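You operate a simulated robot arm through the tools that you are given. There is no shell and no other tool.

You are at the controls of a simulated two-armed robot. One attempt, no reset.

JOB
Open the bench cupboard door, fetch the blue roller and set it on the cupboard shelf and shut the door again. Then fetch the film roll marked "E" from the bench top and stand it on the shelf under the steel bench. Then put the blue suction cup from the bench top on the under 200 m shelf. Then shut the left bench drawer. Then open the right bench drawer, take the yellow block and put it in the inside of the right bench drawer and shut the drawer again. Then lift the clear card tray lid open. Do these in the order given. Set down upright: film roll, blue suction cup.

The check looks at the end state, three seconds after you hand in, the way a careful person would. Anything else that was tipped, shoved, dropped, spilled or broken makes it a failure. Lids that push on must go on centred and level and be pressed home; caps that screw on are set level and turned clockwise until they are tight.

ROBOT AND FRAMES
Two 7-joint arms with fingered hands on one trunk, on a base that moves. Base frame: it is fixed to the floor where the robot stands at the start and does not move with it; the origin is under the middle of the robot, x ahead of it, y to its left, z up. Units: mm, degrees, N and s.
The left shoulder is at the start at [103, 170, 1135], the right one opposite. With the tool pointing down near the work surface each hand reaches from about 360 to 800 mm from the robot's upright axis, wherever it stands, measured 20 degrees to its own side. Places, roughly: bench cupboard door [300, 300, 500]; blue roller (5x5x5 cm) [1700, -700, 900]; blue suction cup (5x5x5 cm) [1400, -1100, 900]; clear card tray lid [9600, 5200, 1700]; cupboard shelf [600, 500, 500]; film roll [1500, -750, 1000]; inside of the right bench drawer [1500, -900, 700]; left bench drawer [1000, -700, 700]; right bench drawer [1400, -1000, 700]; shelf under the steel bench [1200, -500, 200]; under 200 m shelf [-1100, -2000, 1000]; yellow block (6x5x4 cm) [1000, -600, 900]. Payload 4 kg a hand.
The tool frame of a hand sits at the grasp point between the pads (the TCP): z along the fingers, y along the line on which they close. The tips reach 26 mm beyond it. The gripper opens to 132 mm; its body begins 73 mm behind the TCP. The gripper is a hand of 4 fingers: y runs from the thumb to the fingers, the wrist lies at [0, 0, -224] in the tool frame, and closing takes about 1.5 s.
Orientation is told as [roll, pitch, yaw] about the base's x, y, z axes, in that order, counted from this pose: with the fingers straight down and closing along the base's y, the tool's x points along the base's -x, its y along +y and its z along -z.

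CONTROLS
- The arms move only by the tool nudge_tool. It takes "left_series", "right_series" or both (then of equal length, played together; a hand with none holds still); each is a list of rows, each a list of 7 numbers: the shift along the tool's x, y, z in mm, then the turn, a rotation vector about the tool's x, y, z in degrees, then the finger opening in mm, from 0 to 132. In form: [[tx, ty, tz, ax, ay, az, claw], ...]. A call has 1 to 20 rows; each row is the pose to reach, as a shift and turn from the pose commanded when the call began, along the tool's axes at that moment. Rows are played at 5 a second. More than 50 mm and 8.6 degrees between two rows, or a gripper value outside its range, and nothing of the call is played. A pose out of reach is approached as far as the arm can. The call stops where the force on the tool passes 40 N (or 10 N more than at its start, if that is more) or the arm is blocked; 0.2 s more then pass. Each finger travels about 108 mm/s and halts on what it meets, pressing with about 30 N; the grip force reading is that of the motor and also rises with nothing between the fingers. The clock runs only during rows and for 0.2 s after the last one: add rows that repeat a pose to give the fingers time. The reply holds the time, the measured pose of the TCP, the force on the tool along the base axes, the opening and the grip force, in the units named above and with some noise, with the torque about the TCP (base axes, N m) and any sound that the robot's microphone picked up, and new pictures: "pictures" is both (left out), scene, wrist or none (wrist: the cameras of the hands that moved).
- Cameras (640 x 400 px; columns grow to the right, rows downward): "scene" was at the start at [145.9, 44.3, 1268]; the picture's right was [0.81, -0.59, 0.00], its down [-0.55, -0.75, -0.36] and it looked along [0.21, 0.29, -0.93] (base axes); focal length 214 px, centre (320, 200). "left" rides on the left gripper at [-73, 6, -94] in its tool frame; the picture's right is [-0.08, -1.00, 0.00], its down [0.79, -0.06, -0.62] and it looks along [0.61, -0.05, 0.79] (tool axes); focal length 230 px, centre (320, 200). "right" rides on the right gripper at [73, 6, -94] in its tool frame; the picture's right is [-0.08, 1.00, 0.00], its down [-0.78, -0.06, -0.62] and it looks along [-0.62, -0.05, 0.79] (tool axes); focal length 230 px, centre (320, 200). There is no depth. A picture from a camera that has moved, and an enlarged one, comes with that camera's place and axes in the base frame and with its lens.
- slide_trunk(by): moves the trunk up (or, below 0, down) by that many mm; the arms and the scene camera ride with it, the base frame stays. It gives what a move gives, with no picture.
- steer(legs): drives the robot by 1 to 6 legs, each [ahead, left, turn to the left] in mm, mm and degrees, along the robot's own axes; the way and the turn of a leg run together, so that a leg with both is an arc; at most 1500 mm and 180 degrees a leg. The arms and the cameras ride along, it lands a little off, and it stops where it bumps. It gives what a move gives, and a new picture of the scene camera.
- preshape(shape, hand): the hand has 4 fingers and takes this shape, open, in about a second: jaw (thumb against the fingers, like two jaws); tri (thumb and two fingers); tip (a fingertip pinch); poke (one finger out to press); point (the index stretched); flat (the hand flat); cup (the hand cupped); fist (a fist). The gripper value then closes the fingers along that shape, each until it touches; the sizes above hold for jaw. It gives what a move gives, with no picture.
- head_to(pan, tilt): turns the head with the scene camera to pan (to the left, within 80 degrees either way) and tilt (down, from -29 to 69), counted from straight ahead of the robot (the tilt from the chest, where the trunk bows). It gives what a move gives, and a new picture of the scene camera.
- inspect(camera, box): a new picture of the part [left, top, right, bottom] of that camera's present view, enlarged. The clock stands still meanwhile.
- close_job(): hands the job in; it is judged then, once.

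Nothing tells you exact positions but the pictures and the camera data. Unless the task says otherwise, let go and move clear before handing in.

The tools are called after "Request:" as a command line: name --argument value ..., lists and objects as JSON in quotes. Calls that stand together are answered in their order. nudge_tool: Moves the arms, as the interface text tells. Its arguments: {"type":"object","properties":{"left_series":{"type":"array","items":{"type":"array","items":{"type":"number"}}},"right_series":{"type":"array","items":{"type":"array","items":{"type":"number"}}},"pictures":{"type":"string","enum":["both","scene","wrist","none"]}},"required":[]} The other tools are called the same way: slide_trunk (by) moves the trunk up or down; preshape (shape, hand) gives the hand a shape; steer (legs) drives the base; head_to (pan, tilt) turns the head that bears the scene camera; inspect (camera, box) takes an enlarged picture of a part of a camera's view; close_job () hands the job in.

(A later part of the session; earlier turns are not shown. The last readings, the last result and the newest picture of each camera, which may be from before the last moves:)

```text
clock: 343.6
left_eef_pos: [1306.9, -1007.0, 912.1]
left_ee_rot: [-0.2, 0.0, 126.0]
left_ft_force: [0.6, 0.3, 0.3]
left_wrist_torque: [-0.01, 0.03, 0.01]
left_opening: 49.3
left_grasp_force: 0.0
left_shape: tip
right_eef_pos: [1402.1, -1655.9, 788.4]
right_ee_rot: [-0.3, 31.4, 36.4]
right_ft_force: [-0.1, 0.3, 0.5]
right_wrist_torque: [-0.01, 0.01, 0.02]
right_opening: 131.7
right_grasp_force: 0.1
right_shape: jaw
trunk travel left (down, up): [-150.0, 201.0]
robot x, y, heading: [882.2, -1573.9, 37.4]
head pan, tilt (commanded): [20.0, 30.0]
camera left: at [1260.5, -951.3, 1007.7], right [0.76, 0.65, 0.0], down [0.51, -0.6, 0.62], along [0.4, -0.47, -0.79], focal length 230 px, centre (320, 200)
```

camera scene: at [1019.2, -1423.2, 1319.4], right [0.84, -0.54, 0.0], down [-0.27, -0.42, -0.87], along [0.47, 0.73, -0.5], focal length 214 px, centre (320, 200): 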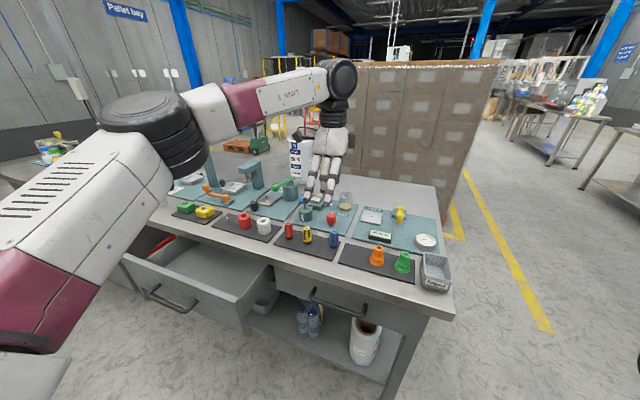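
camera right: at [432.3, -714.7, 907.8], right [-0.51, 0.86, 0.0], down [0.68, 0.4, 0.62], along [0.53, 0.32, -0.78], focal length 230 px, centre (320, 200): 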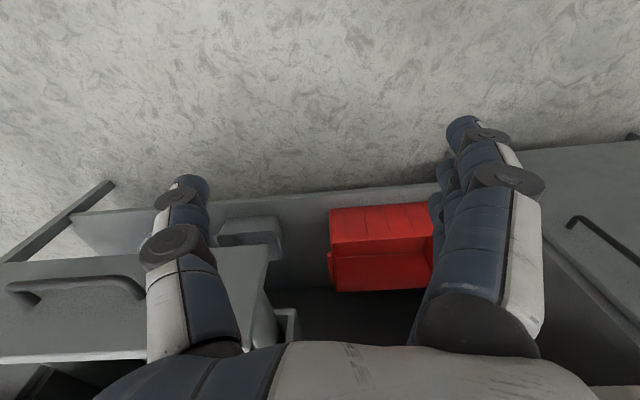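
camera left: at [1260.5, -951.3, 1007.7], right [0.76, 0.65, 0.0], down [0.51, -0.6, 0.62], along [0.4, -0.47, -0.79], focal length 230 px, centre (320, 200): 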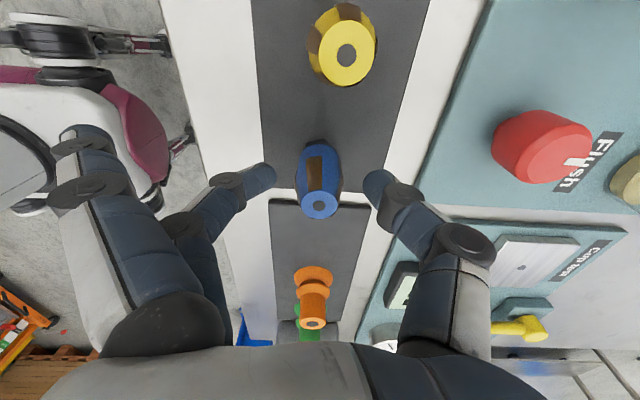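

Request:
nudge_tool --left_series '[[0, 0, -15, 0, 0, 0, 50], [0, 0, -40, 0, 0, 0, 50], [0, 0, -80, 0, 0, 0, 50], [0, 0, -125, 0, 0, 0, 50], [0, 0, -150, 0, 0, 0, 50]]' --pictures "none"

Request:
steer --legs '[[-450, 0, -1.3]]'

Request:
inspect --camera "scene" --box '[240, 110, 420, 222]'

```text
clock: 344.8
left_eef_pos: [1306.1, -1009.2, 1064.8]
left_ee_rot: [-0.3, 0.0, 126.1]
left_ft_force: [0.0, 0.0, -0.6]
left_wrist_torque: [0.02, 0.05, 0.0]
left_opening: 49.5
left_grasp_force: 0.1
left_shape: tip
right_eef_pos: [1403.7, -1655.8, 788.5]
right_ee_rot: [-0.3, 31.4, 36.4]
right_ft_force: [-0.1, 0.2, -1.0]
right_wrist_torque: [0.0, 0.01, 0.01]
right_opening: 132.1
right_grasp_force: 0.2
right_shape: jaw
trunk travel left (down, up): [-150.0, 201.0]
robot x, y, heading: [880.5, -1567.6, 37.7]
head pan, tilt (commanded): [20.0, 30.0]
```

```text
clock: 347.5
left_eef_pos: [962.2, -1283.8, 1063.2]
left_ee_rot: [-0.1, 0.0, 124.9]
left_ft_force: [-0.2, -0.5, 0.0]
left_wrist_torque: [0.01, -0.06, 0.05]
left_opening: 49.7
left_grasp_force: 0.0
left_shape: tip
right_eef_pos: [1044.9, -1933.3, 788.4]
right_ee_rot: [-0.3, 31.4, 35.3]
right_ft_force: [-0.8, -0.6, 0.0]
right_wrist_torque: [0.02, 0.0, 0.02]
right_opening: 131.8
right_grasp_force: 0.1
right_shape: jaw
trunk travel left (down, up): [-150.0, 201.0]
robot x, y, heading: [525.1, -1838.1, 36.1]
head pan, tilt (commanded): [20.0, 30.0]
camera scene: at [665.8, -1693.7, 1319.5], right [0.83, -0.55, 0.0], down [-0.28, -0.42, -0.87], along [0.48, 0.72, -0.5], focal length 214 px, centre (320, 200)
```

scene: 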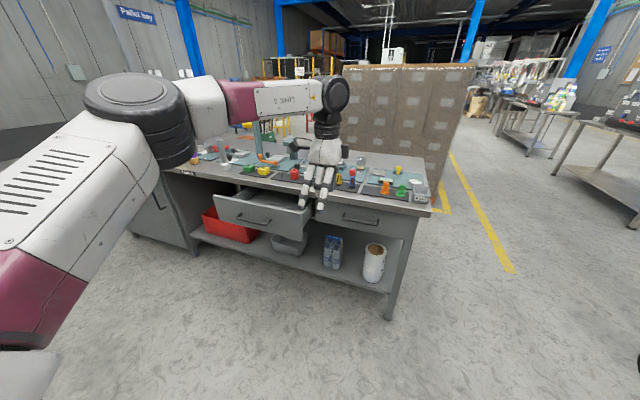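

```text
3.56 times, centred on (330, 166) of scene
camera zoom: at [665.8, -1693.7, 1319.5], right [0.83, -0.55, 0.0], down [-0.28, -0.42, -0.87], along [0.48, 0.72, -0.5], focal length 763 px, centre (284, 321)
```

zoom: 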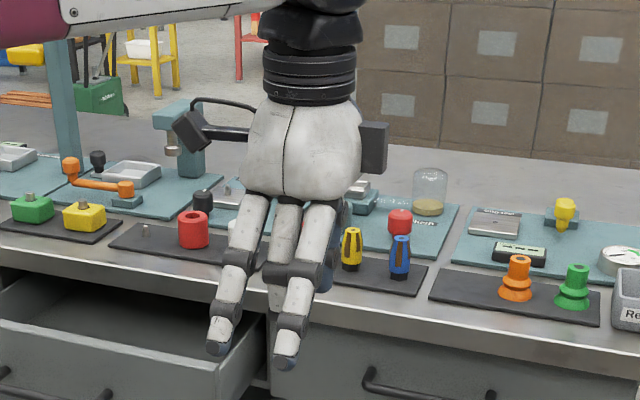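

The blue clip is back in its row. Now the left drawer: I strafe in front of it and turn the left hand horizontal, as a fist.

Request:
steer --legs '[[0, 370, 0]]'

Request:
preshape --shape "fist" --hand "left"

Request:
nudge_tool --left_series '[[0, 0, 0, 0, 0, 8, 0], [0, 0, 0, 0, 0, 16, 0], [0, 0, 0, 0, 0, 24, 0], [0, 0, 0, 0, 0, 32, 0], [0, 0, 0, 0, 0, 40, 0], [0, 0, 0, 0, 0, 48, 0], [0, 0, 0, 0, 0, 56, 0], [0, 0, 0, 0, 0, 64, 0], [0, 0, 0, 0, 0, 72, 0], [0, 0, 0, 0, 0, 80, 0], [0, 0, 0, 0, 0, 88, 0], [0, 0, 0, 0, 0, 90, 0]]' --pictures "none"

```text
clock: 351.4
left_eef_pos: [733.2, -979.0, 1063.0]
left_ee_rot: [-0.3, 0.0, 125.5]
left_ft_force: [-0.1, -0.8, -0.2]
left_wrist_torque: [-0.01, -0.01, -0.02]
left_opening: 49.4
left_grasp_force: 0.0
left_shape: tip
right_eef_pos: [823.4, -1627.6, 789.3]
right_ee_rot: [-0.2, 31.3, 35.7]
right_ft_force: [0.0, 0.1, -0.1]
right_wrist_torque: [0.03, 0.0, 0.03]
right_opening: 131.8
right_grasp_force: 0.1
right_shape: jaw
trunk travel left (down, up): [-150.0, 201.0]
robot x, y, heading: [306.6, -1535.2, 36.6]
head pan, tilt (commanded): [20.0, 30.0]
camera scene: at [442.0, -1392.0, 1319.5], right [0.84, -0.55, 0.0], down [-0.27, -0.42, -0.87], along [0.47, 0.73, -0.5], focal length 214 px, centre (320, 200)
```

scene: 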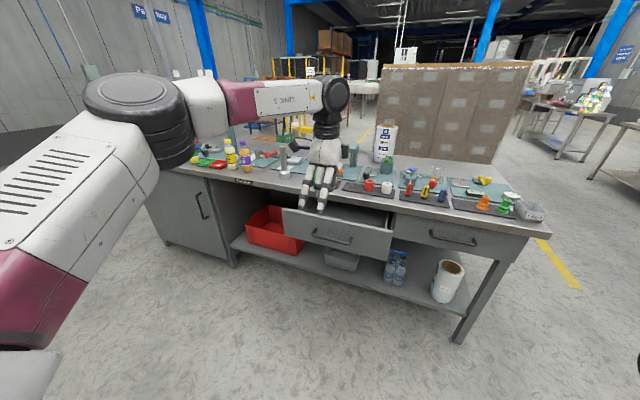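

```text
clock: 352.3
left_eef_pos: [733.9, -978.7, 1061.6]
left_ee_rot: [-0.2, 0.0, 125.5]
left_ft_force: [0.8, 0.4, -0.3]
left_wrist_torque: [0.01, 0.02, -0.01]
left_opening: 0.0
left_grasp_force: 0.1
left_shape: fist
right_eef_pos: [825.4, -1626.1, 789.2]
right_ee_rot: [-0.3, 31.4, 35.9]
right_ft_force: [0.5, 0.3, 0.0]
right_wrist_torque: [-0.01, 0.02, -0.01]
right_opening: 131.9
right_grasp_force: 0.2
right_shape: jaw
trunk travel left (down, up): [-150.0, 201.0]
robot x, y, heading: [304.2, -1539.4, 36.7]
head pan, tilt (commanded): [20.0, 30.0]
```

```text
clock: 354.9
left_eef_pos: [735.1, -979.4, 1062.9]
left_ee_rot: [0.0, -0.3, 35.4]
left_ft_force: [0.2, 0.3, -0.6]
left_wrist_torque: [0.03, 0.01, 0.01]
left_opening: 0.1
left_grasp_force: 0.0
left_shape: fist
right_eef_pos: [823.5, -1627.4, 789.8]
right_ee_rot: [-0.3, 31.4, 35.7]
right_ft_force: [0.2, -0.3, -0.2]
right_wrist_torque: [-0.04, 0.04, -0.04]
right_opening: 132.1
right_grasp_force: 0.0
right_shape: jaw
trunk travel left (down, up): [-150.0, 201.0]
robot x, y, heading: [303.4, -1539.1, 37.2]
head pan, tilt (commanded): [20.0, 30.0]
```

Request:
nudge_tool --left_series '[[6, 0, 30, 0, -8, 0, 0], [12, 0, 60, 0, -16, 0, 0], [18, 0, 90, 0, -24, 0, 0], [24, 0, 120, 0, -32, 0, 0], [30, 0, 150, 0, -40, 0, 0], [36, 0, 180, 0, -48, 0, 0], [42, 0, 210, 0, -56, 0, 0], [48, 0, 240, 0, -64, 0, 0], [54, 0, 270, 0, -72, 0, 0], [60, 0, 300, 0, -80, 0, 0], [60, 0, 325, 0, -88, 0, 0], [60, 0, 350, 0, -90, 0, 0], [60, 0, 350, 0, -90, 0, 0]]' --pictures "both"

```text
clock: 357.7
left_eef_pos: [686.7, -1012.4, 712.6]
left_ee_rot: [-175.1, -89.8, -149.6]
left_ft_force: [0.0, 0.3, 0.4]
left_wrist_torque: [0.01, -0.01, -0.01]
left_opening: 0.3
left_grasp_force: 0.2
left_shape: fist
right_eef_pos: [823.6, -1628.3, 788.8]
right_ee_rot: [-0.3, 31.4, 35.8]
right_ft_force: [-0.2, -0.3, 0.2]
right_wrist_torque: [-0.01, -0.01, 0.02]
right_opening: 131.6
right_grasp_force: 0.1
right_shape: jaw
trunk travel left (down, up): [-150.0, 201.0]
robot x, y, heading: [300.0, -1538.3, 36.9]
head pan, tilt (commanded): [20.0, 30.0]
camera scene: at [441.9, -1392.2, 1319.6], right [0.84, -0.55, 0.0], down [-0.27, -0.42, -0.87], along [0.47, 0.73, -0.5], focal length 214 px, centre (320, 200)
camera left: at [607.7, -1062.4, 785.8], right [0.58, -0.81, 0.08], down [-0.46, -0.41, -0.79], along [0.67, 0.42, -0.61], focal length 230 px, centre (320, 200)
```

scene: 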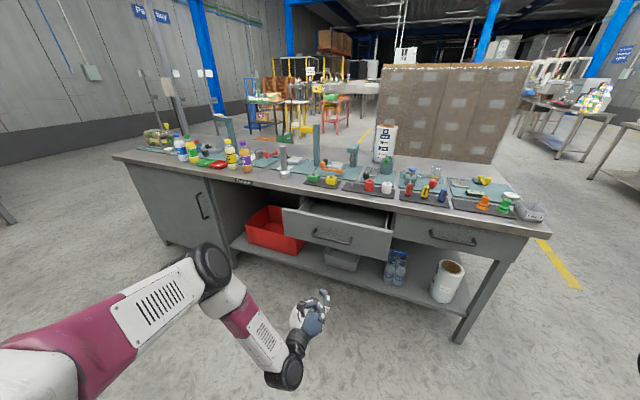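
left: 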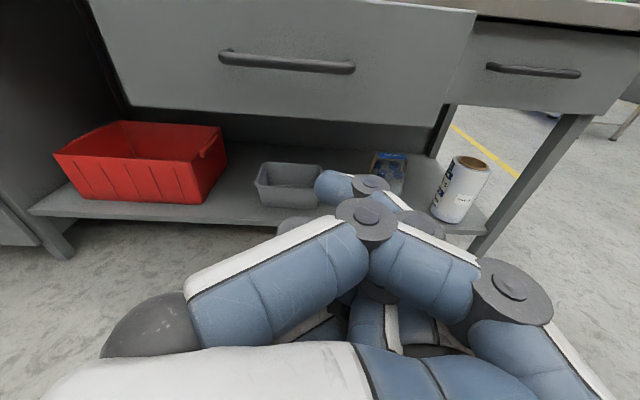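

Request:
nudge_tool --left_series '[[-16, 20, 0, 0, 0, 0, 0], [-33, 40, 0, 0, 0, 0, 0], [-33, 40, 0, 0, 0, 0, 0]]' --pictures "none"

Request:
steer --legs '[[190, 0, -0.8]]'

Request:
inspect --camera "left" --box '[0, 0, 640, 400]'

```text
clock: 358.5
left_eef_pos: [662.5, -981.6, 745.9]
left_ee_rot: [173.7, -89.8, -138.2]
left_ft_force: [-0.4, 0.0, -0.5]
left_wrist_torque: [0.0, 0.02, 0.0]
left_opening: 0.2
left_grasp_force: 0.1
left_shape: fist
right_eef_pos: [823.7, -1627.5, 787.9]
right_ee_rot: [-0.3, 31.4, 35.8]
right_ft_force: [0.7, 0.2, 0.3]
right_wrist_torque: [0.01, -0.03, 0.02]
right_opening: 132.1
right_grasp_force: 0.0
right_shape: jaw
trunk travel left (down, up): [-150.0, 201.0]
robot x, y, heading: [300.2, -1537.4, 36.9]
head pan, tilt (commanded): [20.0, 30.0]
```

```text
clock: 360.0
left_eef_pos: [823.1, -870.7, 745.2]
left_ee_rot: [171.4, -89.9, -136.6]
left_ft_force: [1.0, 0.4, -0.8]
left_wrist_torque: [0.03, -0.03, 0.0]
left_opening: 0.0
left_grasp_force: 0.0
left_shape: fist
right_eef_pos: [978.3, -1518.1, 787.9]
right_ee_rot: [-0.4, 31.4, 35.2]
right_ft_force: [0.7, 0.4, -0.6]
right_wrist_torque: [0.0, 0.02, -0.02]
right_opening: 132.0
right_grasp_force: 0.1
right_shape: jaw
trunk travel left (down, up): [-150.0, 201.0]
robot x, y, heading: [457.5, -1419.2, 36.1]
head pan, tilt (commanded): [20.0, 30.0]
camera scene: at [598.6, -1278.8, 1319.3], right [0.83, -0.56, 0.0], down [-0.28, -0.42, -0.87], along [0.48, 0.72, -0.5], focal length 214 px, centre (320, 200)
```

scene: 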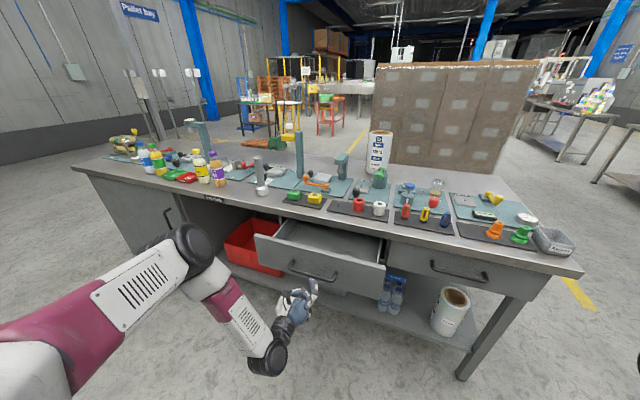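

```text
1.00 times, centred on (320, 200) of left (not enlarged: the box is as wide or as high as the picture)
camera zoom: at [744.2, -919.0, 819.9], right [0.57, -0.82, 0.08], down [-0.47, -0.4, -0.79], along [0.67, 0.41, -0.61], focal length 230 px, centre (320, 200)
```

zoom: 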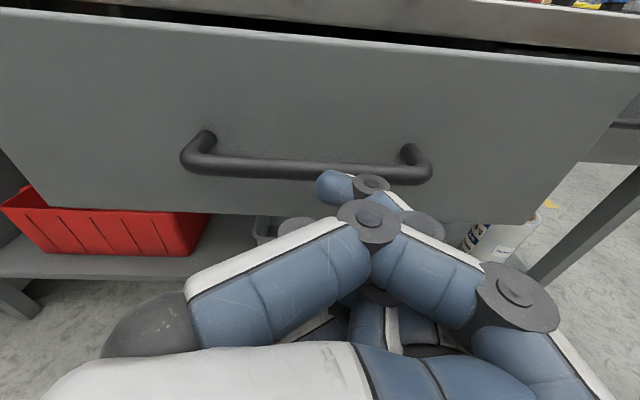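

Request:
nudge_tool --left_series '[[0, 0, 20, 0, 0, 0, 0], [0, 0, 40, 0, 0, 0, 0], [0, 0, 60, 0, 0, 0, 0], [0, 0, 80, 0, 0, 0, 0], [0, 0, 100, 0, 0, 0, 0], [0, 0, 120, 0, 0, 0, 0], [0, 0, 140, 0, 0, 0, 0], [0, 0, 140, 0, 0, 0, 0]]' --pictures "both"

```text
clock: 361.8
left_eef_pos: [935.3, -791.8, 747.3]
left_ee_rot: [-179.1, -89.9, -146.1]
left_ft_force: [-0.4, -0.1, 0.4]
left_wrist_torque: [-0.01, 0.01, -0.01]
left_opening: 0.0
left_grasp_force: 0.1
left_shape: fist
right_eef_pos: [977.4, -1518.6, 789.8]
right_ee_rot: [-0.3, 31.4, 35.2]
right_ft_force: [-0.2, 0.1, 0.0]
right_wrist_torque: [0.0, 0.02, -0.01]
right_opening: 132.1
right_grasp_force: 0.0
right_shape: jaw
trunk travel left (down, up): [-150.0, 201.0]
robot x, y, heading: [457.7, -1424.6, 36.2]
head pan, tilt (commanded): [20.0, 30.0]
camera scene: at [597.8, -1279.2, 1319.5], right [0.83, -0.56, 0.0], down [-0.28, -0.42, -0.87], along [0.48, 0.72, -0.5], focal length 214 px, centre (320, 200)
camera left: at [855.8, -839.7, 819.9], right [0.57, -0.82, 0.08], down [-0.47, -0.4, -0.79], along [0.67, 0.41, -0.61], focal length 230 px, centre (320, 200)
```

scene: 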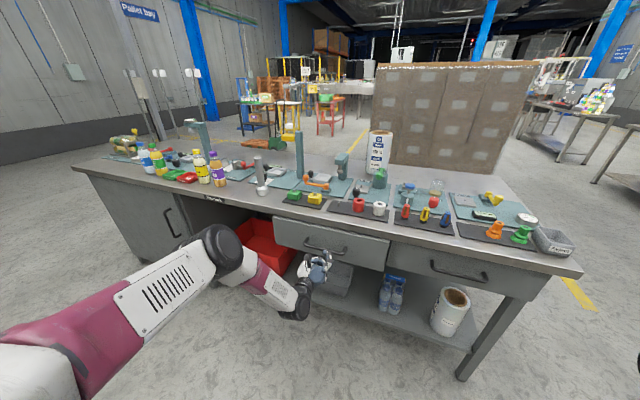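
left: 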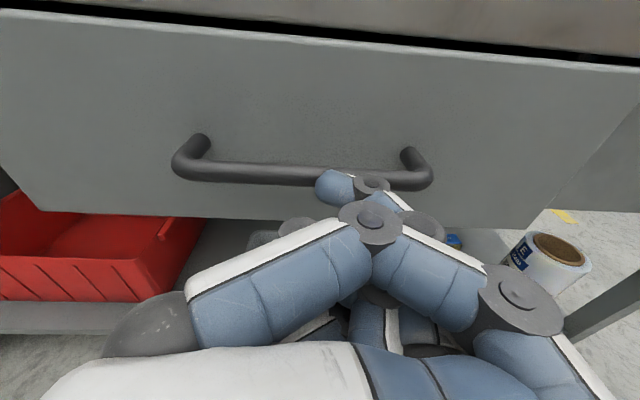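

Request:
nudge_tool --left_series '[[0, 0, 15, 0, 0, 0, 0], [0, 0, 30, 0, 0, 0, 0], [0, 0, 45, 0, 0, 0, 0], [0, 0, 60, 0, 0, 0, 0], [0, 0, 70, 0, 0, 0, 0], [0, 0, 80, 0, 0, 0, 0], [0, 0, 90, 0, 0, 0, 0], [0, 0, 100, 0, 0, 0, 0]]' --pictures "both"

```text
clock: 362.9
left_eef_pos: [985.4, -768.4, 743.1]
left_ee_rot: [-3.9, -89.9, 37.9]
left_ft_force: [-19.0, -19.8, 9.4]
left_wrist_torque: [0.01, -0.01, 0.0]
left_opening: 0.1
left_grasp_force: 0.1
left_shape: fist
right_eef_pos: [973.9, -1520.9, 791.1]
right_ee_rot: [-0.4, 31.2, 35.3]
right_ft_force: [-0.2, 1.0, -0.6]
right_wrist_torque: [-0.04, -0.01, 0.04]
right_opening: 131.6
right_grasp_force: 0.0
right_shape: jaw
trunk travel left (down, up): [-150.0, 201.0]
robot x, y, heading: [455.5, -1421.5, 36.4]
head pan, tilt (commanded): [20.0, 30.0]
stopped in row 5 (left hand): the force on the tool passed its limit at 55 N (the readings are from after the stop); the commanded pose is now the measured one
camera scene: at [593.9, -1282.8, 1320.5], right [0.83, -0.56, 0.0], down [-0.28, -0.41, -0.87], along [0.48, 0.72, -0.5], focal length 214 px, centre (320, 200)
camera left: at [905.0, -815.3, 818.4], right [0.56, -0.83, 0.08], down [-0.48, -0.4, -0.78], along [0.68, 0.4, -0.62], focal length 230 px, centre (320, 200)
```

scene: 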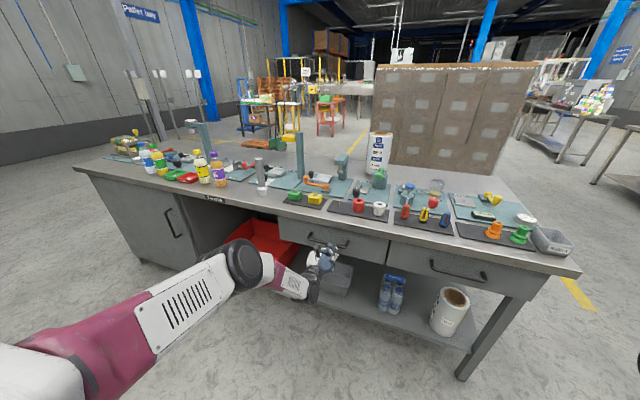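
left: 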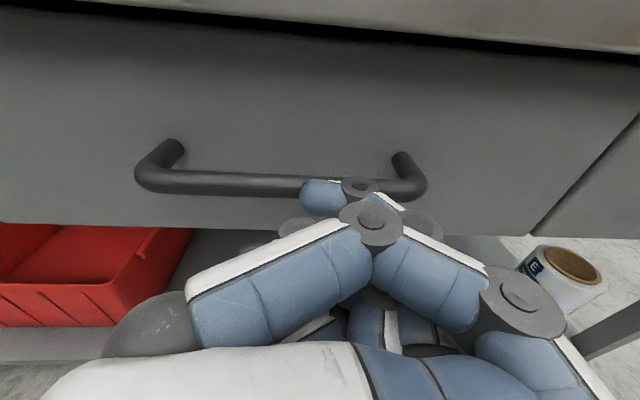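

Request:
nudge_tool --left_series '[[0, 0, -10, 0, 0, 0, 0], [0, 0, -25, 0, 0, 0, 0], [0, 0, -60, 0, 0, 0, 0], [0, 0, -100, 0, 0, 0, 0], [0, 0, -140, 0, 0, 0, 0]]' --pictures "wrist"

```text
clock: 364.1
left_eef_pos: [874.4, -842.8, 743.9]
left_ee_rot: [-13.0, -89.7, 47.2]
left_ft_force: [-0.6, -0.1, -0.2]
left_wrist_torque: [-0.01, 0.02, -0.01]
left_opening: 0.0
left_grasp_force: 0.1
left_shape: fist
right_eef_pos: [976.6, -1518.9, 788.8]
right_ee_rot: [-0.3, 31.4, 35.3]
right_ft_force: [0.2, -0.2, -0.5]
right_wrist_torque: [0.02, 0.05, 0.0]
right_opening: 131.9
right_grasp_force: 0.0
right_shape: jaw
trunk travel left (down, up): [-150.0, 201.0]
robot x, y, heading: [456.8, -1421.4, 36.4]
head pan, tilt (commanded): [20.0, 30.0]
camera left: at [794.2, -889.1, 818.9], right [0.56, -0.82, 0.08], down [-0.48, -0.4, -0.78], along [0.68, 0.4, -0.62], focal length 230 px, centre (320, 200)
```

left: 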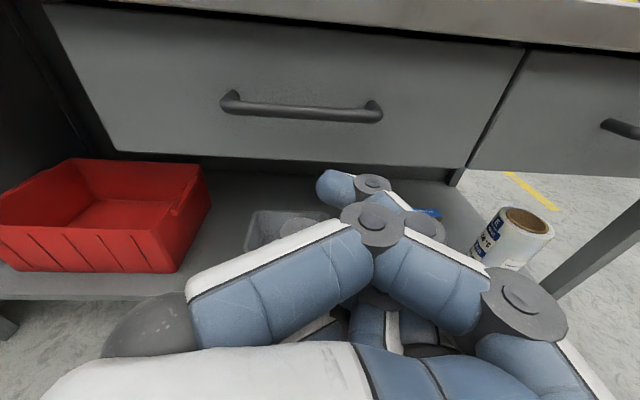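

The left drawer is shut flush. Next the right drawer: I move in front of it and roll the left hand so that the fingers can close vertically on its horizontal bar.

Request:
steer --legs '[[-180, 0, 0], [0, -450, 0]]'

Request:
preshape --shape "jaw" --hand "left"

Request:
nudge_tool --left_series '[[0, 0, 0, 0, 0, -8, 110], [0, 0, 0, 0, 0, -16, 110], [0, 0, 0, 0, 0, -24, 110], [0, 0, 0, 0, 0, -32, 110], [0, 0, 0, 0, 0, -40, 110], [0, 0, 0, 0, 0, -48, 110], [0, 0, 0, 0, 0, -56, 110], [0, 0, 0, 0, 0, -64, 110], [0, 0, 0, 0, 0, -72, 110], [0, 0, 0, 0, 0, -80, 110], [0, 0, 0, 0, 0, -88, 110], [0, 0, 0, 0, 0, -90, 110]]' --pictures "both"

```text
clock: 369.7
left_eef_pos: [1001.2, -1318.2, 742.9]
left_ee_rot: [-3.5, -89.7, 37.1]
left_ft_force: [0.0, 0.1, -0.2]
left_wrist_torque: [0.01, 0.01, -0.01]
left_opening: 0.0
left_grasp_force: 0.1
left_shape: fist
right_eef_pos: [1097.0, -1996.6, 789.3]
right_ee_rot: [-0.4, 31.5, 34.7]
right_ft_force: [0.0, 0.5, 0.2]
right_wrist_torque: [-0.01, 0.02, 0.01]
right_opening: 131.7
right_grasp_force: 0.0
right_shape: jaw
trunk travel left (down, up): [-150.0, 201.0]
robot x, y, heading: [577.7, -1896.1, 35.8]
head pan, tilt (commanded): [20.0, 30.0]
camera scene: at [720.3, -1754.2, 1319.5], right [0.83, -0.56, 0.0], down [-0.28, -0.41, -0.87], along [0.49, 0.72, -0.5], focal length 214 px, centre (320, 200)
```

scene: 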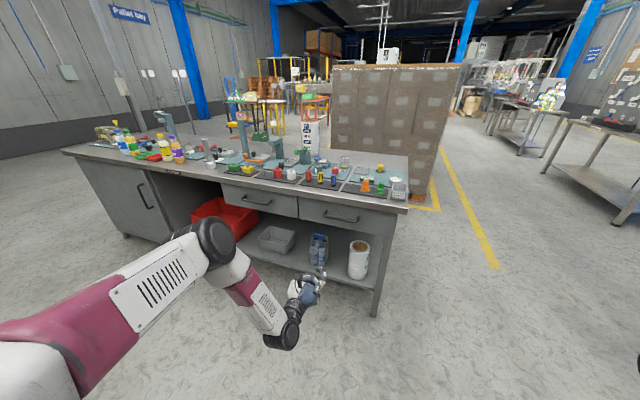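

```text
clock: 370.6
left_eef_pos: [1001.3, -1318.5, 743.4]
left_ee_rot: [-5.5, -89.7, 39.2]
left_ft_force: [0.2, -0.2, -0.2]
left_wrist_torque: [0.0, -0.02, 0.0]
left_opening: 131.8
left_grasp_force: 0.0
left_shape: jaw
right_eef_pos: [1097.6, -1998.2, 788.8]
right_ee_rot: [-0.2, 31.4, 34.7]
right_ft_force: [-0.1, 0.0, 0.6]
right_wrist_torque: [-0.02, 0.0, 0.0]
right_opening: 131.8
right_grasp_force: 0.0
right_shape: jaw
trunk travel left (down, up): [-150.0, 201.0]
robot x, y, heading: [578.7, -1896.4, 35.7]
head pan, tilt (commanded): [20.0, 30.0]
```

```text
clock: 373.2
left_eef_pos: [999.9, -1319.0, 745.0]
left_ee_rot: [-89.7, 0.1, 123.7]
left_ft_force: [-0.2, 0.0, 0.9]
left_wrist_torque: [-0.01, 0.02, -0.02]
left_opening: 110.3
left_grasp_force: 0.1
left_shape: jaw
right_eef_pos: [1096.8, -1997.0, 788.0]
right_ee_rot: [-0.3, 31.3, 34.7]
right_ft_force: [0.6, -0.6, 0.4]
right_wrist_torque: [0.01, 0.0, -0.01]
right_opening: 131.9
right_grasp_force: 0.1
right_shape: jaw
trunk travel left (down, up): [-150.0, 201.0]
robot x, y, heading: [579.0, -1893.5, 35.9]
head pan, tilt (commanded): [20.0, 30.0]
camera scene: at [720.2, -1754.1, 1319.5], right [0.83, -0.56, 0.0], down [-0.28, -0.41, -0.87], along [0.49, 0.72, -0.5], focal length 214 px, centre (320, 200)
camera left: at [883.1, -1308.9, 740.6], right [-0.04, 0.07, 1.0], down [-0.08, -0.99, 0.07], along [1.0, -0.07, 0.05], focal length 230 px, centre (320, 200)
```

scene: 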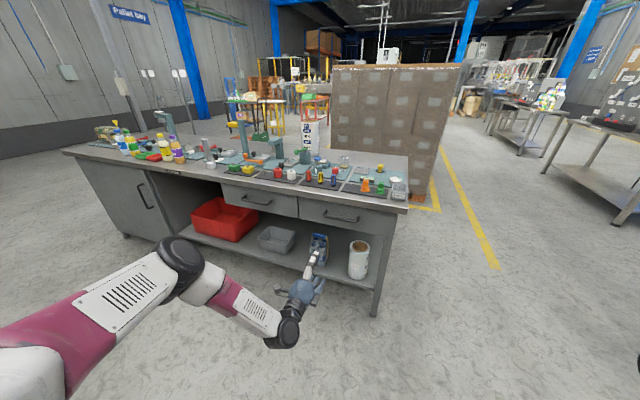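
left: 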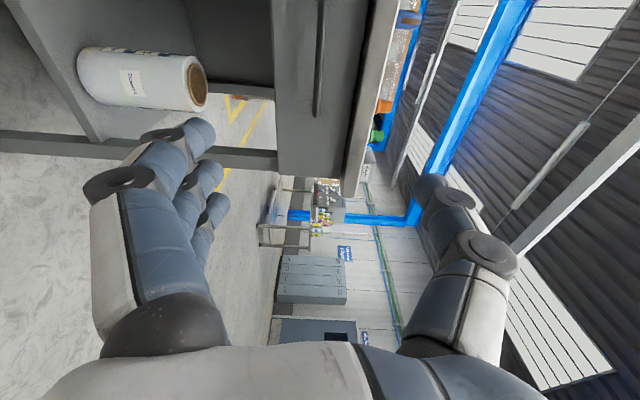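

Request:
nudge_tool --left_series '[[0, 0, 0, 0, -1.2, 0, 80], [0, 0, 0, 0, -2.4, 0, 60], [0, 0, 0, 0, -2.4, 0, 60]]' --pictures "none"

Request:
steer --legs '[[215, 0, 0]]'

Request:
inspect --camera "left" --box '[0, 0, 640, 400]'

Request:
inspect --camera "scene" --box '[220, 150, 440, 288]'

```text
clock: 374.0
left_eef_pos: [1000.6, -1319.4, 742.6]
left_ee_rot: [-89.7, 0.0, 126.0]
left_ft_force: [0.2, 0.1, -0.8]
left_wrist_torque: [0.0, -0.03, 0.03]
left_opening: 60.7
left_grasp_force: 0.0
left_shape: jaw
right_eef_pos: [1096.9, -1997.0, 788.4]
right_ee_rot: [-0.4, 31.4, 34.7]
right_ft_force: [-0.2, 0.2, 0.7]
right_wrist_torque: [0.01, 0.0, 0.01]
right_opening: 132.1
right_grasp_force: 0.1
right_shape: jaw
trunk travel left (down, up): [-150.0, 201.0]
robot x, y, heading: [573.1, -1895.9, 35.6]
head pan, tilt (commanded): [20.0, 30.0]
```

```text
clock: 375.6
left_eef_pos: [1174.5, -1198.1, 742.4]
left_ee_rot: [-89.8, 0.1, 125.9]
left_ft_force: [0.3, -0.3, -0.5]
left_wrist_torque: [0.03, -0.02, -0.02]
left_opening: 61.2
left_grasp_force: 0.1
left_shape: jaw
right_eef_pos: [1267.9, -1876.9, 788.5]
right_ee_rot: [-0.3, 31.4, 34.5]
right_ft_force: [0.5, 0.1, 1.0]
right_wrist_torque: [0.0, 0.02, 0.02]
right_opening: 132.0
right_grasp_force: 0.1
right_shape: jaw
trunk travel left (down, up): [-150.0, 201.0]
robot x, y, heading: [749.6, -1772.3, 35.5]
head pan, tilt (commanded): [20.0, 30.0]
camera scene: at [892.5, -1631.7, 1319.3], right [0.82, -0.57, 0.0], down [-0.28, -0.41, -0.87], along [0.49, 0.71, -0.5], focal length 214 px, centre (320, 200)
```

scene: 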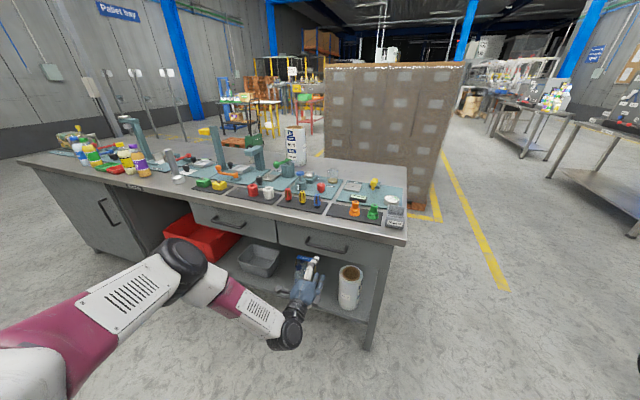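

```text
1.00 times, centred on (320, 200) of left (not enlarged: the box is as wide or as high as the picture)
camera zoom: at [1056.5, -1191.8, 739.4], right [-0.04, 0.07, 1.0], down [-0.04, -1.0, 0.06], along [1.0, -0.04, 0.04], focal length 230 px, centre (320, 200)
```

zoom: 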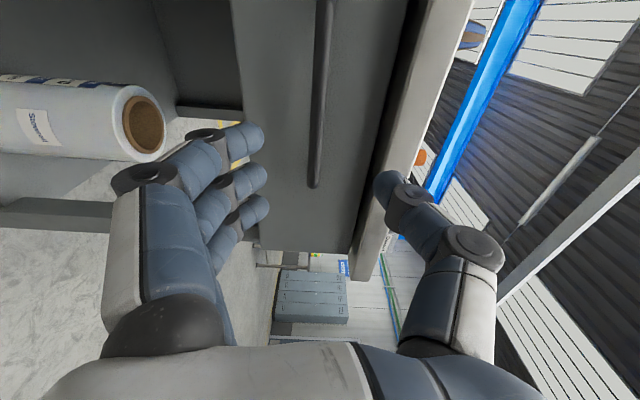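

```text
2.90 times, centred on (330, 219) of scene
camera zoom: at [892.5, -1631.7, 1319.3], right [0.82, -0.57, 0.0], down [-0.28, -0.41, -0.87], along [0.49, 0.71, -0.5], focal length 622 px, centre (291, 145)
```

zoom: 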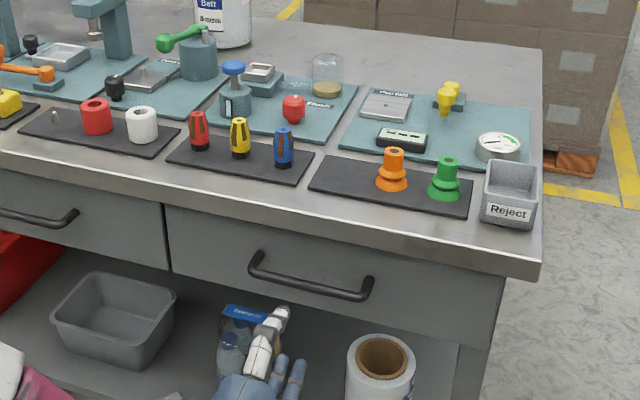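

Request:
nudge_tool --left_series '[[0, 0, 35, 0, 0, 0, 60], [0, 0, 65, 0, 0, 0, 60], [0, 0, 88, 0, 0, 0, 60], [0, 0, 95, 0, 0, 0, 60], [0, 0, 95, 0, 0, 0, 60]]' --pictures "wrist"

```text
clock: 376.8
left_eef_pos: [1248.7, -1142.3, 743.2]
left_ee_rot: [-89.7, 0.1, 125.9]
left_ft_force: [-0.2, -1.0, -0.8]
left_wrist_torque: [0.01, 0.0, 0.0]
left_opening: 60.7
left_grasp_force: 0.0
left_shape: jaw
right_eef_pos: [1267.7, -1874.9, 789.0]
right_ee_rot: [-0.2, 31.4, 34.5]
right_ft_force: [0.3, -0.1, 0.1]
right_wrist_torque: [0.03, 0.0, 0.01]
right_opening: 131.8
right_grasp_force: 0.2
right_shape: jaw
trunk travel left (down, up): [-150.0, 201.0]
robot x, y, heading: [747.3, -1770.3, 35.6]
head pan, tilt (commanded): [20.0, 30.0]
camera left: at [1132.5, -1136.4, 739.3], right [-0.04, 0.07, 1.0], down [-0.04, -1.0, 0.06], along [1.0, -0.04, 0.04], focal length 230 px, centre (320, 200)
```

left: 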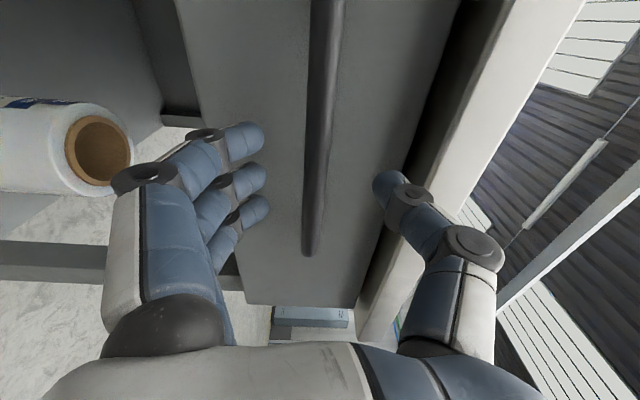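

Request:
nudge_tool --left_series '[[0, 0, 3, 0, 0, 0, 40], [0, 0, 3, 0, 0, 0, 20], [0, 0, 3, 0, 0, 0, 0], [0, 0, 3, 0, 0, 0, 0], [0, 0, 3, 0, 0, 0, 0], [0, 0, 3, 0, 0, 0, 0]]' --pictures "wrist"

```text
clock: 378.2
left_eef_pos: [1251.5, -1140.2, 742.9]
left_ee_rot: [-89.7, 0.0, 125.9]
left_ft_force: [-1.9, 0.2, -2.1]
left_wrist_torque: [0.0, 0.03, 0.02]
left_opening: 7.9
left_grasp_force: 30.3
left_shape: jaw
right_eef_pos: [1268.5, -1876.4, 788.5]
right_ee_rot: [-0.3, 31.4, 34.5]
right_ft_force: [0.0, -0.1, 0.0]
right_wrist_torque: [0.0, 0.02, 0.0]
right_opening: 132.1
right_grasp_force: 0.0
right_shape: jaw
trunk travel left (down, up): [-150.0, 201.0]
robot x, y, heading: [752.2, -1771.6, 35.4]
head pan, tilt (commanded): [20.0, 30.0]
camera left: at [1134.2, -1134.5, 738.8], right [-0.04, 0.07, 1.0], down [-0.04, -1.0, 0.06], along [1.0, -0.04, 0.04], focal length 230 px, centre (320, 200)
```

left: 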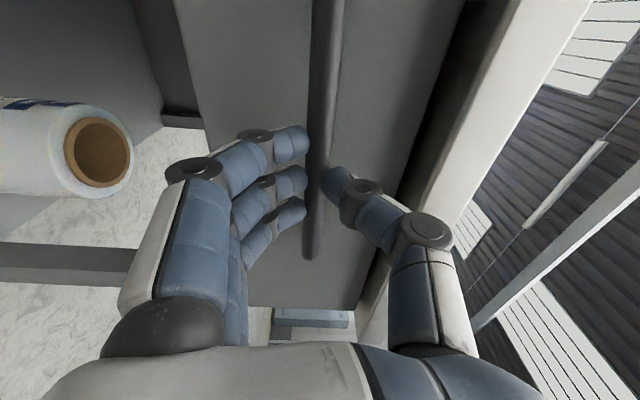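

Request:
steer --legs '[[-220, 0, 0]]'

Request:
inspect --camera "left" --box '[0, 0, 640, 400]'

```text
clock: 379.9
left_eef_pos: [1072.7, -1270.9, 741.5]
left_ee_rot: [-89.7, 0.0, 125.6]
left_ft_force: [1.0, 0.3, -5.0]
left_wrist_torque: [-0.06, 0.08, 0.04]
left_opening: 7.4
left_grasp_force: 30.5
left_shape: jaw
right_eef_pos: [1084.6, -2008.4, 789.0]
right_ee_rot: [-0.4, 31.4, 34.2]
right_ft_force: [0.2, -0.5, -0.6]
right_wrist_torque: [-0.01, 0.01, -0.01]
right_opening: 131.7
right_grasp_force: 0.1
right_shape: jaw
trunk travel left (down, up): [-150.0, 201.0]
robot x, y, heading: [566.7, -1900.6, 35.4]
head pan, tilt (commanded): [20.0, 30.0]
camera scene: at [710.3, -1761.9, 1319.4], right [0.82, -0.57, 0.0], down [-0.29, -0.41, -0.87], along [0.49, 0.71, -0.5], focal length 214 px, centre (320, 200)
```

scene: 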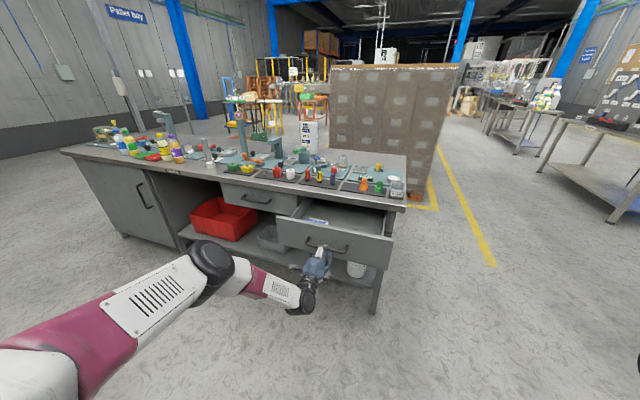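

```text
1.00 times, centred on (320, 200) of left (not enlarged: the box is as wide or as high as the picture)
camera zoom: at [955.1, -1265.5, 738.7], right [-0.04, 0.07, 1.0], down [-0.04, -1.0, 0.06], along [1.0, -0.04, 0.04], focal length 230 px, centre (320, 200)
```

zoom: 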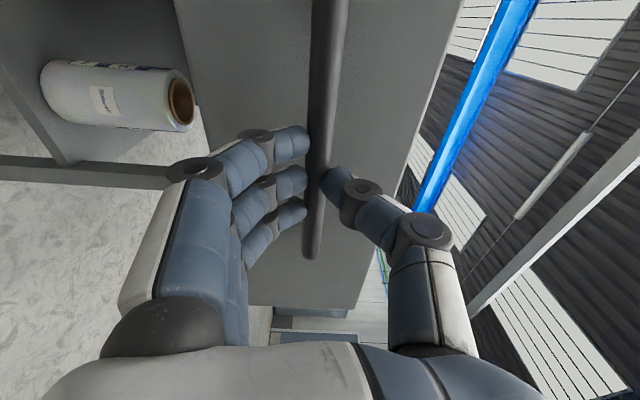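

The right drawer is open about 220 mm. I release the bar, back off and look inside.

Request:
nudge_tool --left_series '[[0, 0, 0, 0, 0, 0, 30], [0, 0, 0, 0, 0, 0, 60], [0, 0, 0, 0, 0, 0, 60], [0, 0, 0, 0, 0, 0, 60], [0, 0, -40, 0, 0, 0, 60], [0, 0, -80, 0, 0, 0, 60], [0, 0, -120, 0, 0, 0, 60]]' --pictures "none"

Request:
steer --legs '[[-100, 0, 0.7]]'

Request:
inspect --camera "scene" --box '[200, 140, 420, 278]'

```text
clock: 381.5
left_eef_pos: [976.4, -1344.4, 741.5]
left_ee_rot: [-89.6, 0.0, 125.6]
left_ft_force: [-0.2, -0.5, -0.2]
left_wrist_torque: [-0.01, 0.02, 0.01]
left_opening: 59.3
left_grasp_force: 0.0
left_shape: jaw
right_eef_pos: [1084.1, -2007.8, 789.2]
right_ee_rot: [-0.4, 31.3, 34.2]
right_ft_force: [-0.1, -0.2, 0.9]
right_wrist_torque: [0.02, 0.0, -0.01]
right_opening: 132.2
right_grasp_force: 0.2
right_shape: jaw
trunk travel left (down, up): [-150.0, 201.0]
robot x, y, heading: [568.7, -1902.5, 35.0]
head pan, tilt (commanded): [20.0, 30.0]
```

```text
clock: 382.7
left_eef_pos: [888.3, -1394.0, 742.1]
left_ee_rot: [-89.7, 0.1, 126.5]
left_ft_force: [-0.6, 0.0, 0.5]
left_wrist_torque: [-0.02, -0.02, -0.02]
left_opening: 59.4
left_grasp_force: 0.1
left_shape: jaw
right_eef_pos: [1006.5, -2057.3, 788.6]
right_ee_rot: [-0.3, 31.3, 35.1]
right_ft_force: [-1.0, 0.5, -0.1]
right_wrist_torque: [-0.01, -0.03, 0.0]
right_opening: 132.1
right_grasp_force: 0.1
right_shape: jaw
trunk travel left (down, up): [-150.0, 201.0]
robot x, y, heading: [486.5, -1957.7, 35.8]
head pan, tilt (commanded): [20.0, 30.0]
camera scene: at [627.8, -1817.4, 1319.7], right [0.83, -0.56, 0.0], down [-0.28, -0.41, -0.87], along [0.48, 0.72, -0.5], focal length 214 px, centre (320, 200)
```

scene: 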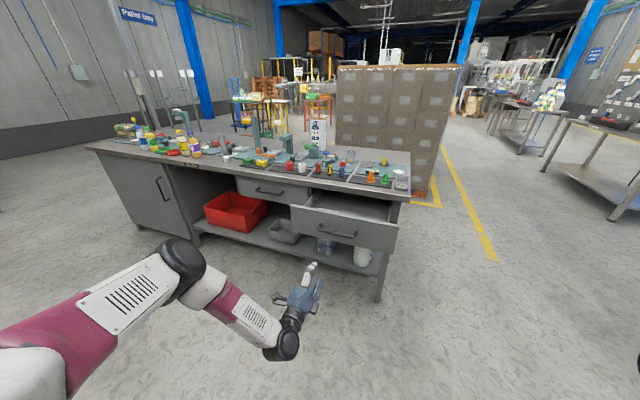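

```text
2.90 times, centred on (310, 209) of scene
camera zoom: at [627.8, -1817.4, 1319.7], right [0.83, -0.56, 0.0], down [-0.28, -0.41, -0.87], along [0.48, 0.72, -0.5], focal length 622 px, centre (349, 174)
```

zoom: 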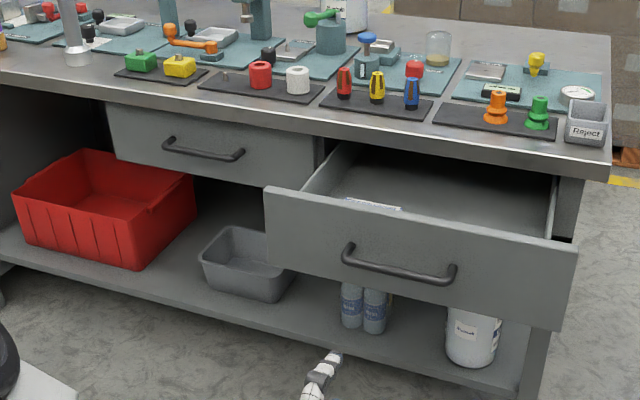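

Request:
nudge_tool --left_series '[[0, 0, 0, 0, 0, 8, 90], [0, 0, 0, 0, 0, 16, 90], [0, 0, 0, 0, 0, 24, 90], [0, 0, 0, 0, 0, 32, 90], [0, 0, 0, 0, 0, 40, 90], [0, 0, 0, 0, 0, 48, 90], [0, 0, 0, 0, 0, 56, 90], [0, 0, 0, 0, 0, 64, 90], [0, 0, 0, 0, 0, 72, 90], [0, 0, 0, 0, 0, 80, 90], [0, 0, 0, 0, 0, 88, 90], [0, 0, 0, 0, 0, 90, 90]]' --pictures "none"

Request:
steer --legs '[[0, 593, 0]]'

Request:
nudge_tool --left_series '[[-30, 0, 0, 0, 5, 0, 90], [-60, 0, 5, 0, 10, 0, 90], [-90, 0, 10, 0, 15, 0, 90], [-120, 0, 20, 0, 20, 0, 90], [-150, 0, 30, 0, 25, 0, 90], [-180, 0, 40, 0, 30, 0, 90], [-210, 0, 50, 0, 35, 0, 90], [-240, 0, 60, 0, 40, 0, 90], [-270, 0, 70, 0, 40, 0, 90], [-300, 0, 80, 0, 40, 0, 90], [-310, 0, 80, 0, 40, 0, 90]]' --pictures "scene"

```text
clock: 385.3
left_eef_pos: [888.3, -1393.6, 741.2]
left_ee_rot: [15.8, -89.7, 20.8]
left_ft_force: [0.4, 0.1, -0.4]
left_wrist_torque: [-0.01, 0.0, -0.01]
left_opening: 89.4
left_grasp_force: 0.1
left_shape: jaw
right_eef_pos: [1007.3, -2057.5, 789.1]
right_ee_rot: [-0.3, 31.4, 35.1]
right_ft_force: [-0.3, -0.5, -0.1]
right_wrist_torque: [-0.02, 0.0, 0.01]
right_opening: 132.1
right_grasp_force: 0.0
right_shape: jaw
trunk travel left (down, up): [-150.0, 201.0]
robot x, y, heading: [490.5, -1959.1, 36.2]
head pan, tilt (commanded): [20.0, 30.0]
```

```text
clock: 390.9
left_eef_pos: [544.5, -921.9, 739.5]
left_ee_rot: [-4.6, -89.7, 41.4]
left_ft_force: [1.2, 0.6, 0.4]
left_wrist_torque: [0.0, -0.03, 0.04]
left_opening: 89.5
left_grasp_force: 0.0
left_shape: jaw
right_eef_pos: [664.1, -1585.9, 790.0]
right_ee_rot: [-0.3, 31.4, 35.2]
right_ft_force: [-0.1, 0.8, -0.1]
right_wrist_torque: [0.01, 0.01, 0.03]
right_opening: 131.9
right_grasp_force: 0.1
right_shape: jaw
trunk travel left (down, up): [-150.0, 201.0]
robot x, y, heading: [144.2, -1488.7, 36.2]
head pan, tilt (commanded): [20.0, 30.0]
camera scene: at [284.9, -1346.7, 1319.5], right [0.83, -0.56, 0.0], down [-0.28, -0.42, -0.87], along [0.48, 0.72, -0.5], focal length 214 px, centre (320, 200)
```

scene: 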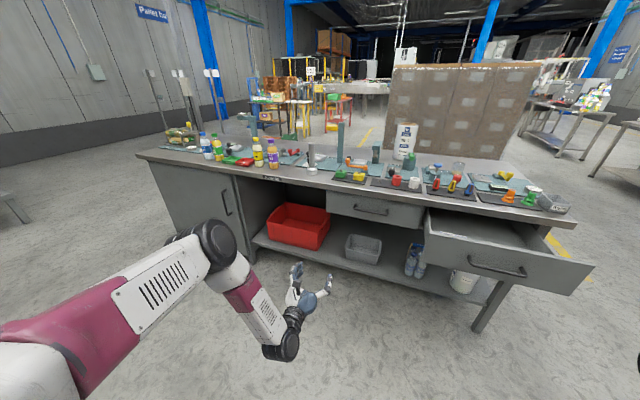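

```text
clock: 393.3
left_eef_pos: [608.1, -873.8, 1050.8]
left_ee_rot: [0.0, -49.6, 36.6]
left_ft_force: [0.6, -0.1, 0.1]
left_wrist_torque: [-0.01, 0.0, -0.01]
left_opening: 89.9
left_grasp_force: 0.0
left_shape: jaw
right_eef_pos: [664.7, -1586.2, 790.4]
right_ee_rot: [-0.2, 31.4, 35.2]
right_ft_force: [0.9, 0.2, 0.0]
right_wrist_torque: [0.0, -0.02, -0.04]
right_opening: 132.0
right_grasp_force: 0.0
right_shape: jaw
trunk travel left (down, up): [-150.0, 201.0]
robot x, y, heading: [147.3, -1488.7, 36.1]
head pan, tilt (commanded): [20.0, 30.0]
camera scene: at [284.8, -1346.6, 1319.4], right [0.83, -0.56, 0.0], down [-0.28, -0.42, -0.87], along [0.48, 0.72, -0.5], focal length 214 px, centre (320, 200)
```

scene: 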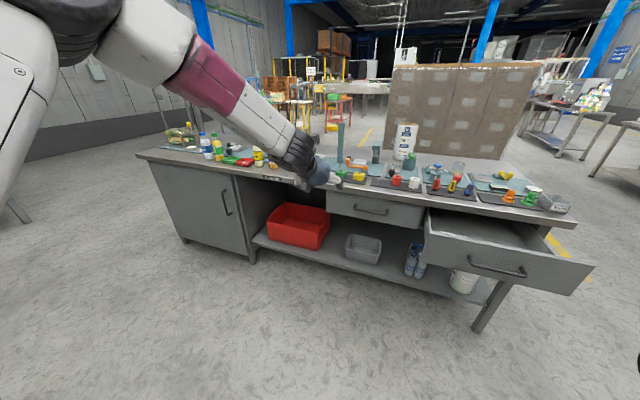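

Request:
nudge_tool --right_series '[[35, -20, 0, 0, 0, 0, 132], [70, -40, 0, 0, 0, 0, 132], [100, -60, 0, 0, 0, 0, 132], [100, -60, 0, 0, 0, 0, 132]]' --pictures "none"

Request:
steer --legs '[[400, -30, 0]]'

Request:
inspect --camera "left" --box '[0, 0, 640, 400]'

```text
clock: 394.3
left_eef_pos: [607.8, -874.1, 1049.8]
left_ee_rot: [0.0, -49.9, 36.6]
left_ft_force: [1.2, 0.4, 0.9]
left_wrist_torque: [-0.02, 0.0, 0.0]
left_opening: 89.4
left_grasp_force: 0.1
left_shape: jaw
right_eef_pos: [632.4, -1683.4, 842.2]
right_ee_rot: [-0.2, 31.5, 35.2]
right_ft_force: [-0.6, -0.4, -0.5]
right_wrist_torque: [-0.04, 0.0, 0.03]
right_opening: 131.6
right_grasp_force: 0.1
right_shape: jaw
trunk travel left (down, up): [-150.0, 201.0]
robot x, y, heading: [141.9, -1489.5, 36.1]
head pan, tilt (commanded): [20.0, 30.0]
```

```text
clock: 396.8
left_eef_pos: [949.9, -651.9, 1050.0]
left_ee_rot: [0.0, -49.8, 37.1]
left_ft_force: [0.7, 0.0, -0.8]
left_wrist_torque: [0.01, 0.04, -0.03]
left_opening: 89.7
left_grasp_force: 0.1
left_shape: jaw
right_eef_pos: [980.1, -1461.6, 840.9]
right_ee_rot: [-0.2, 31.4, 35.6]
right_ft_force: [0.1, -0.9, 0.2]
right_wrist_torque: [0.0, 0.0, 0.01]
right_opening: 131.8
right_grasp_force: 0.0
right_shape: jaw
trunk travel left (down, up): [-150.0, 201.0]
robot x, y, heading: [491.7, -1272.5, 36.6]
head pan, tilt (commanded): [20.0, 30.0]
camera scene: at [629.9, -1127.4, 1319.4], right [0.84, -0.55, 0.0], down [-0.28, -0.42, -0.87], along [0.48, 0.72, -0.5], focal length 214 px, centre (320, 200)
```

scene: 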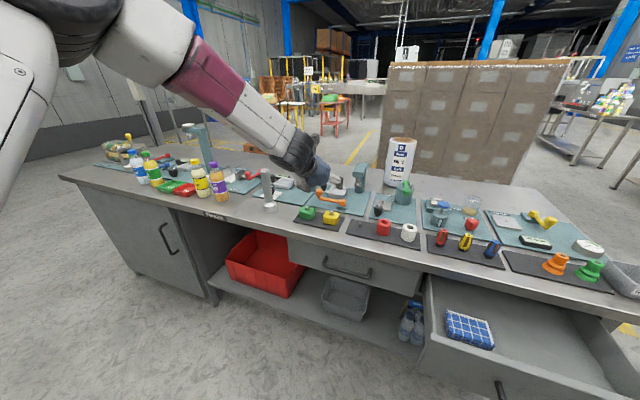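

```text
1.00 times, centred on (320, 200) of left (not enlarged: the box is as wide or as high as the picture)
camera zoom: at [927.7, -660.6, 1167.8], right [0.64, -0.77, 0.06], down [-0.74, -0.64, -0.2], along [0.19, 0.08, -0.98], focal length 230 px, centre (320, 200)
```

zoom: 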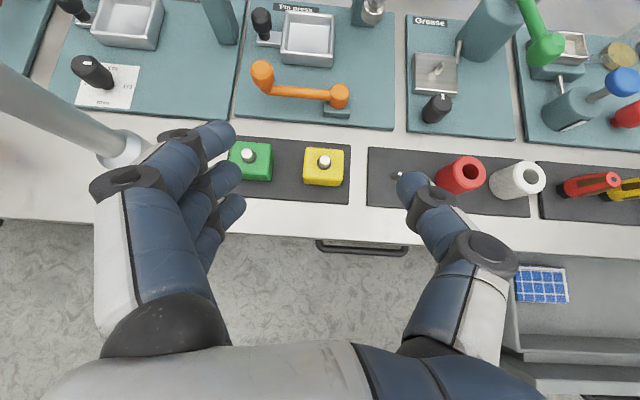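

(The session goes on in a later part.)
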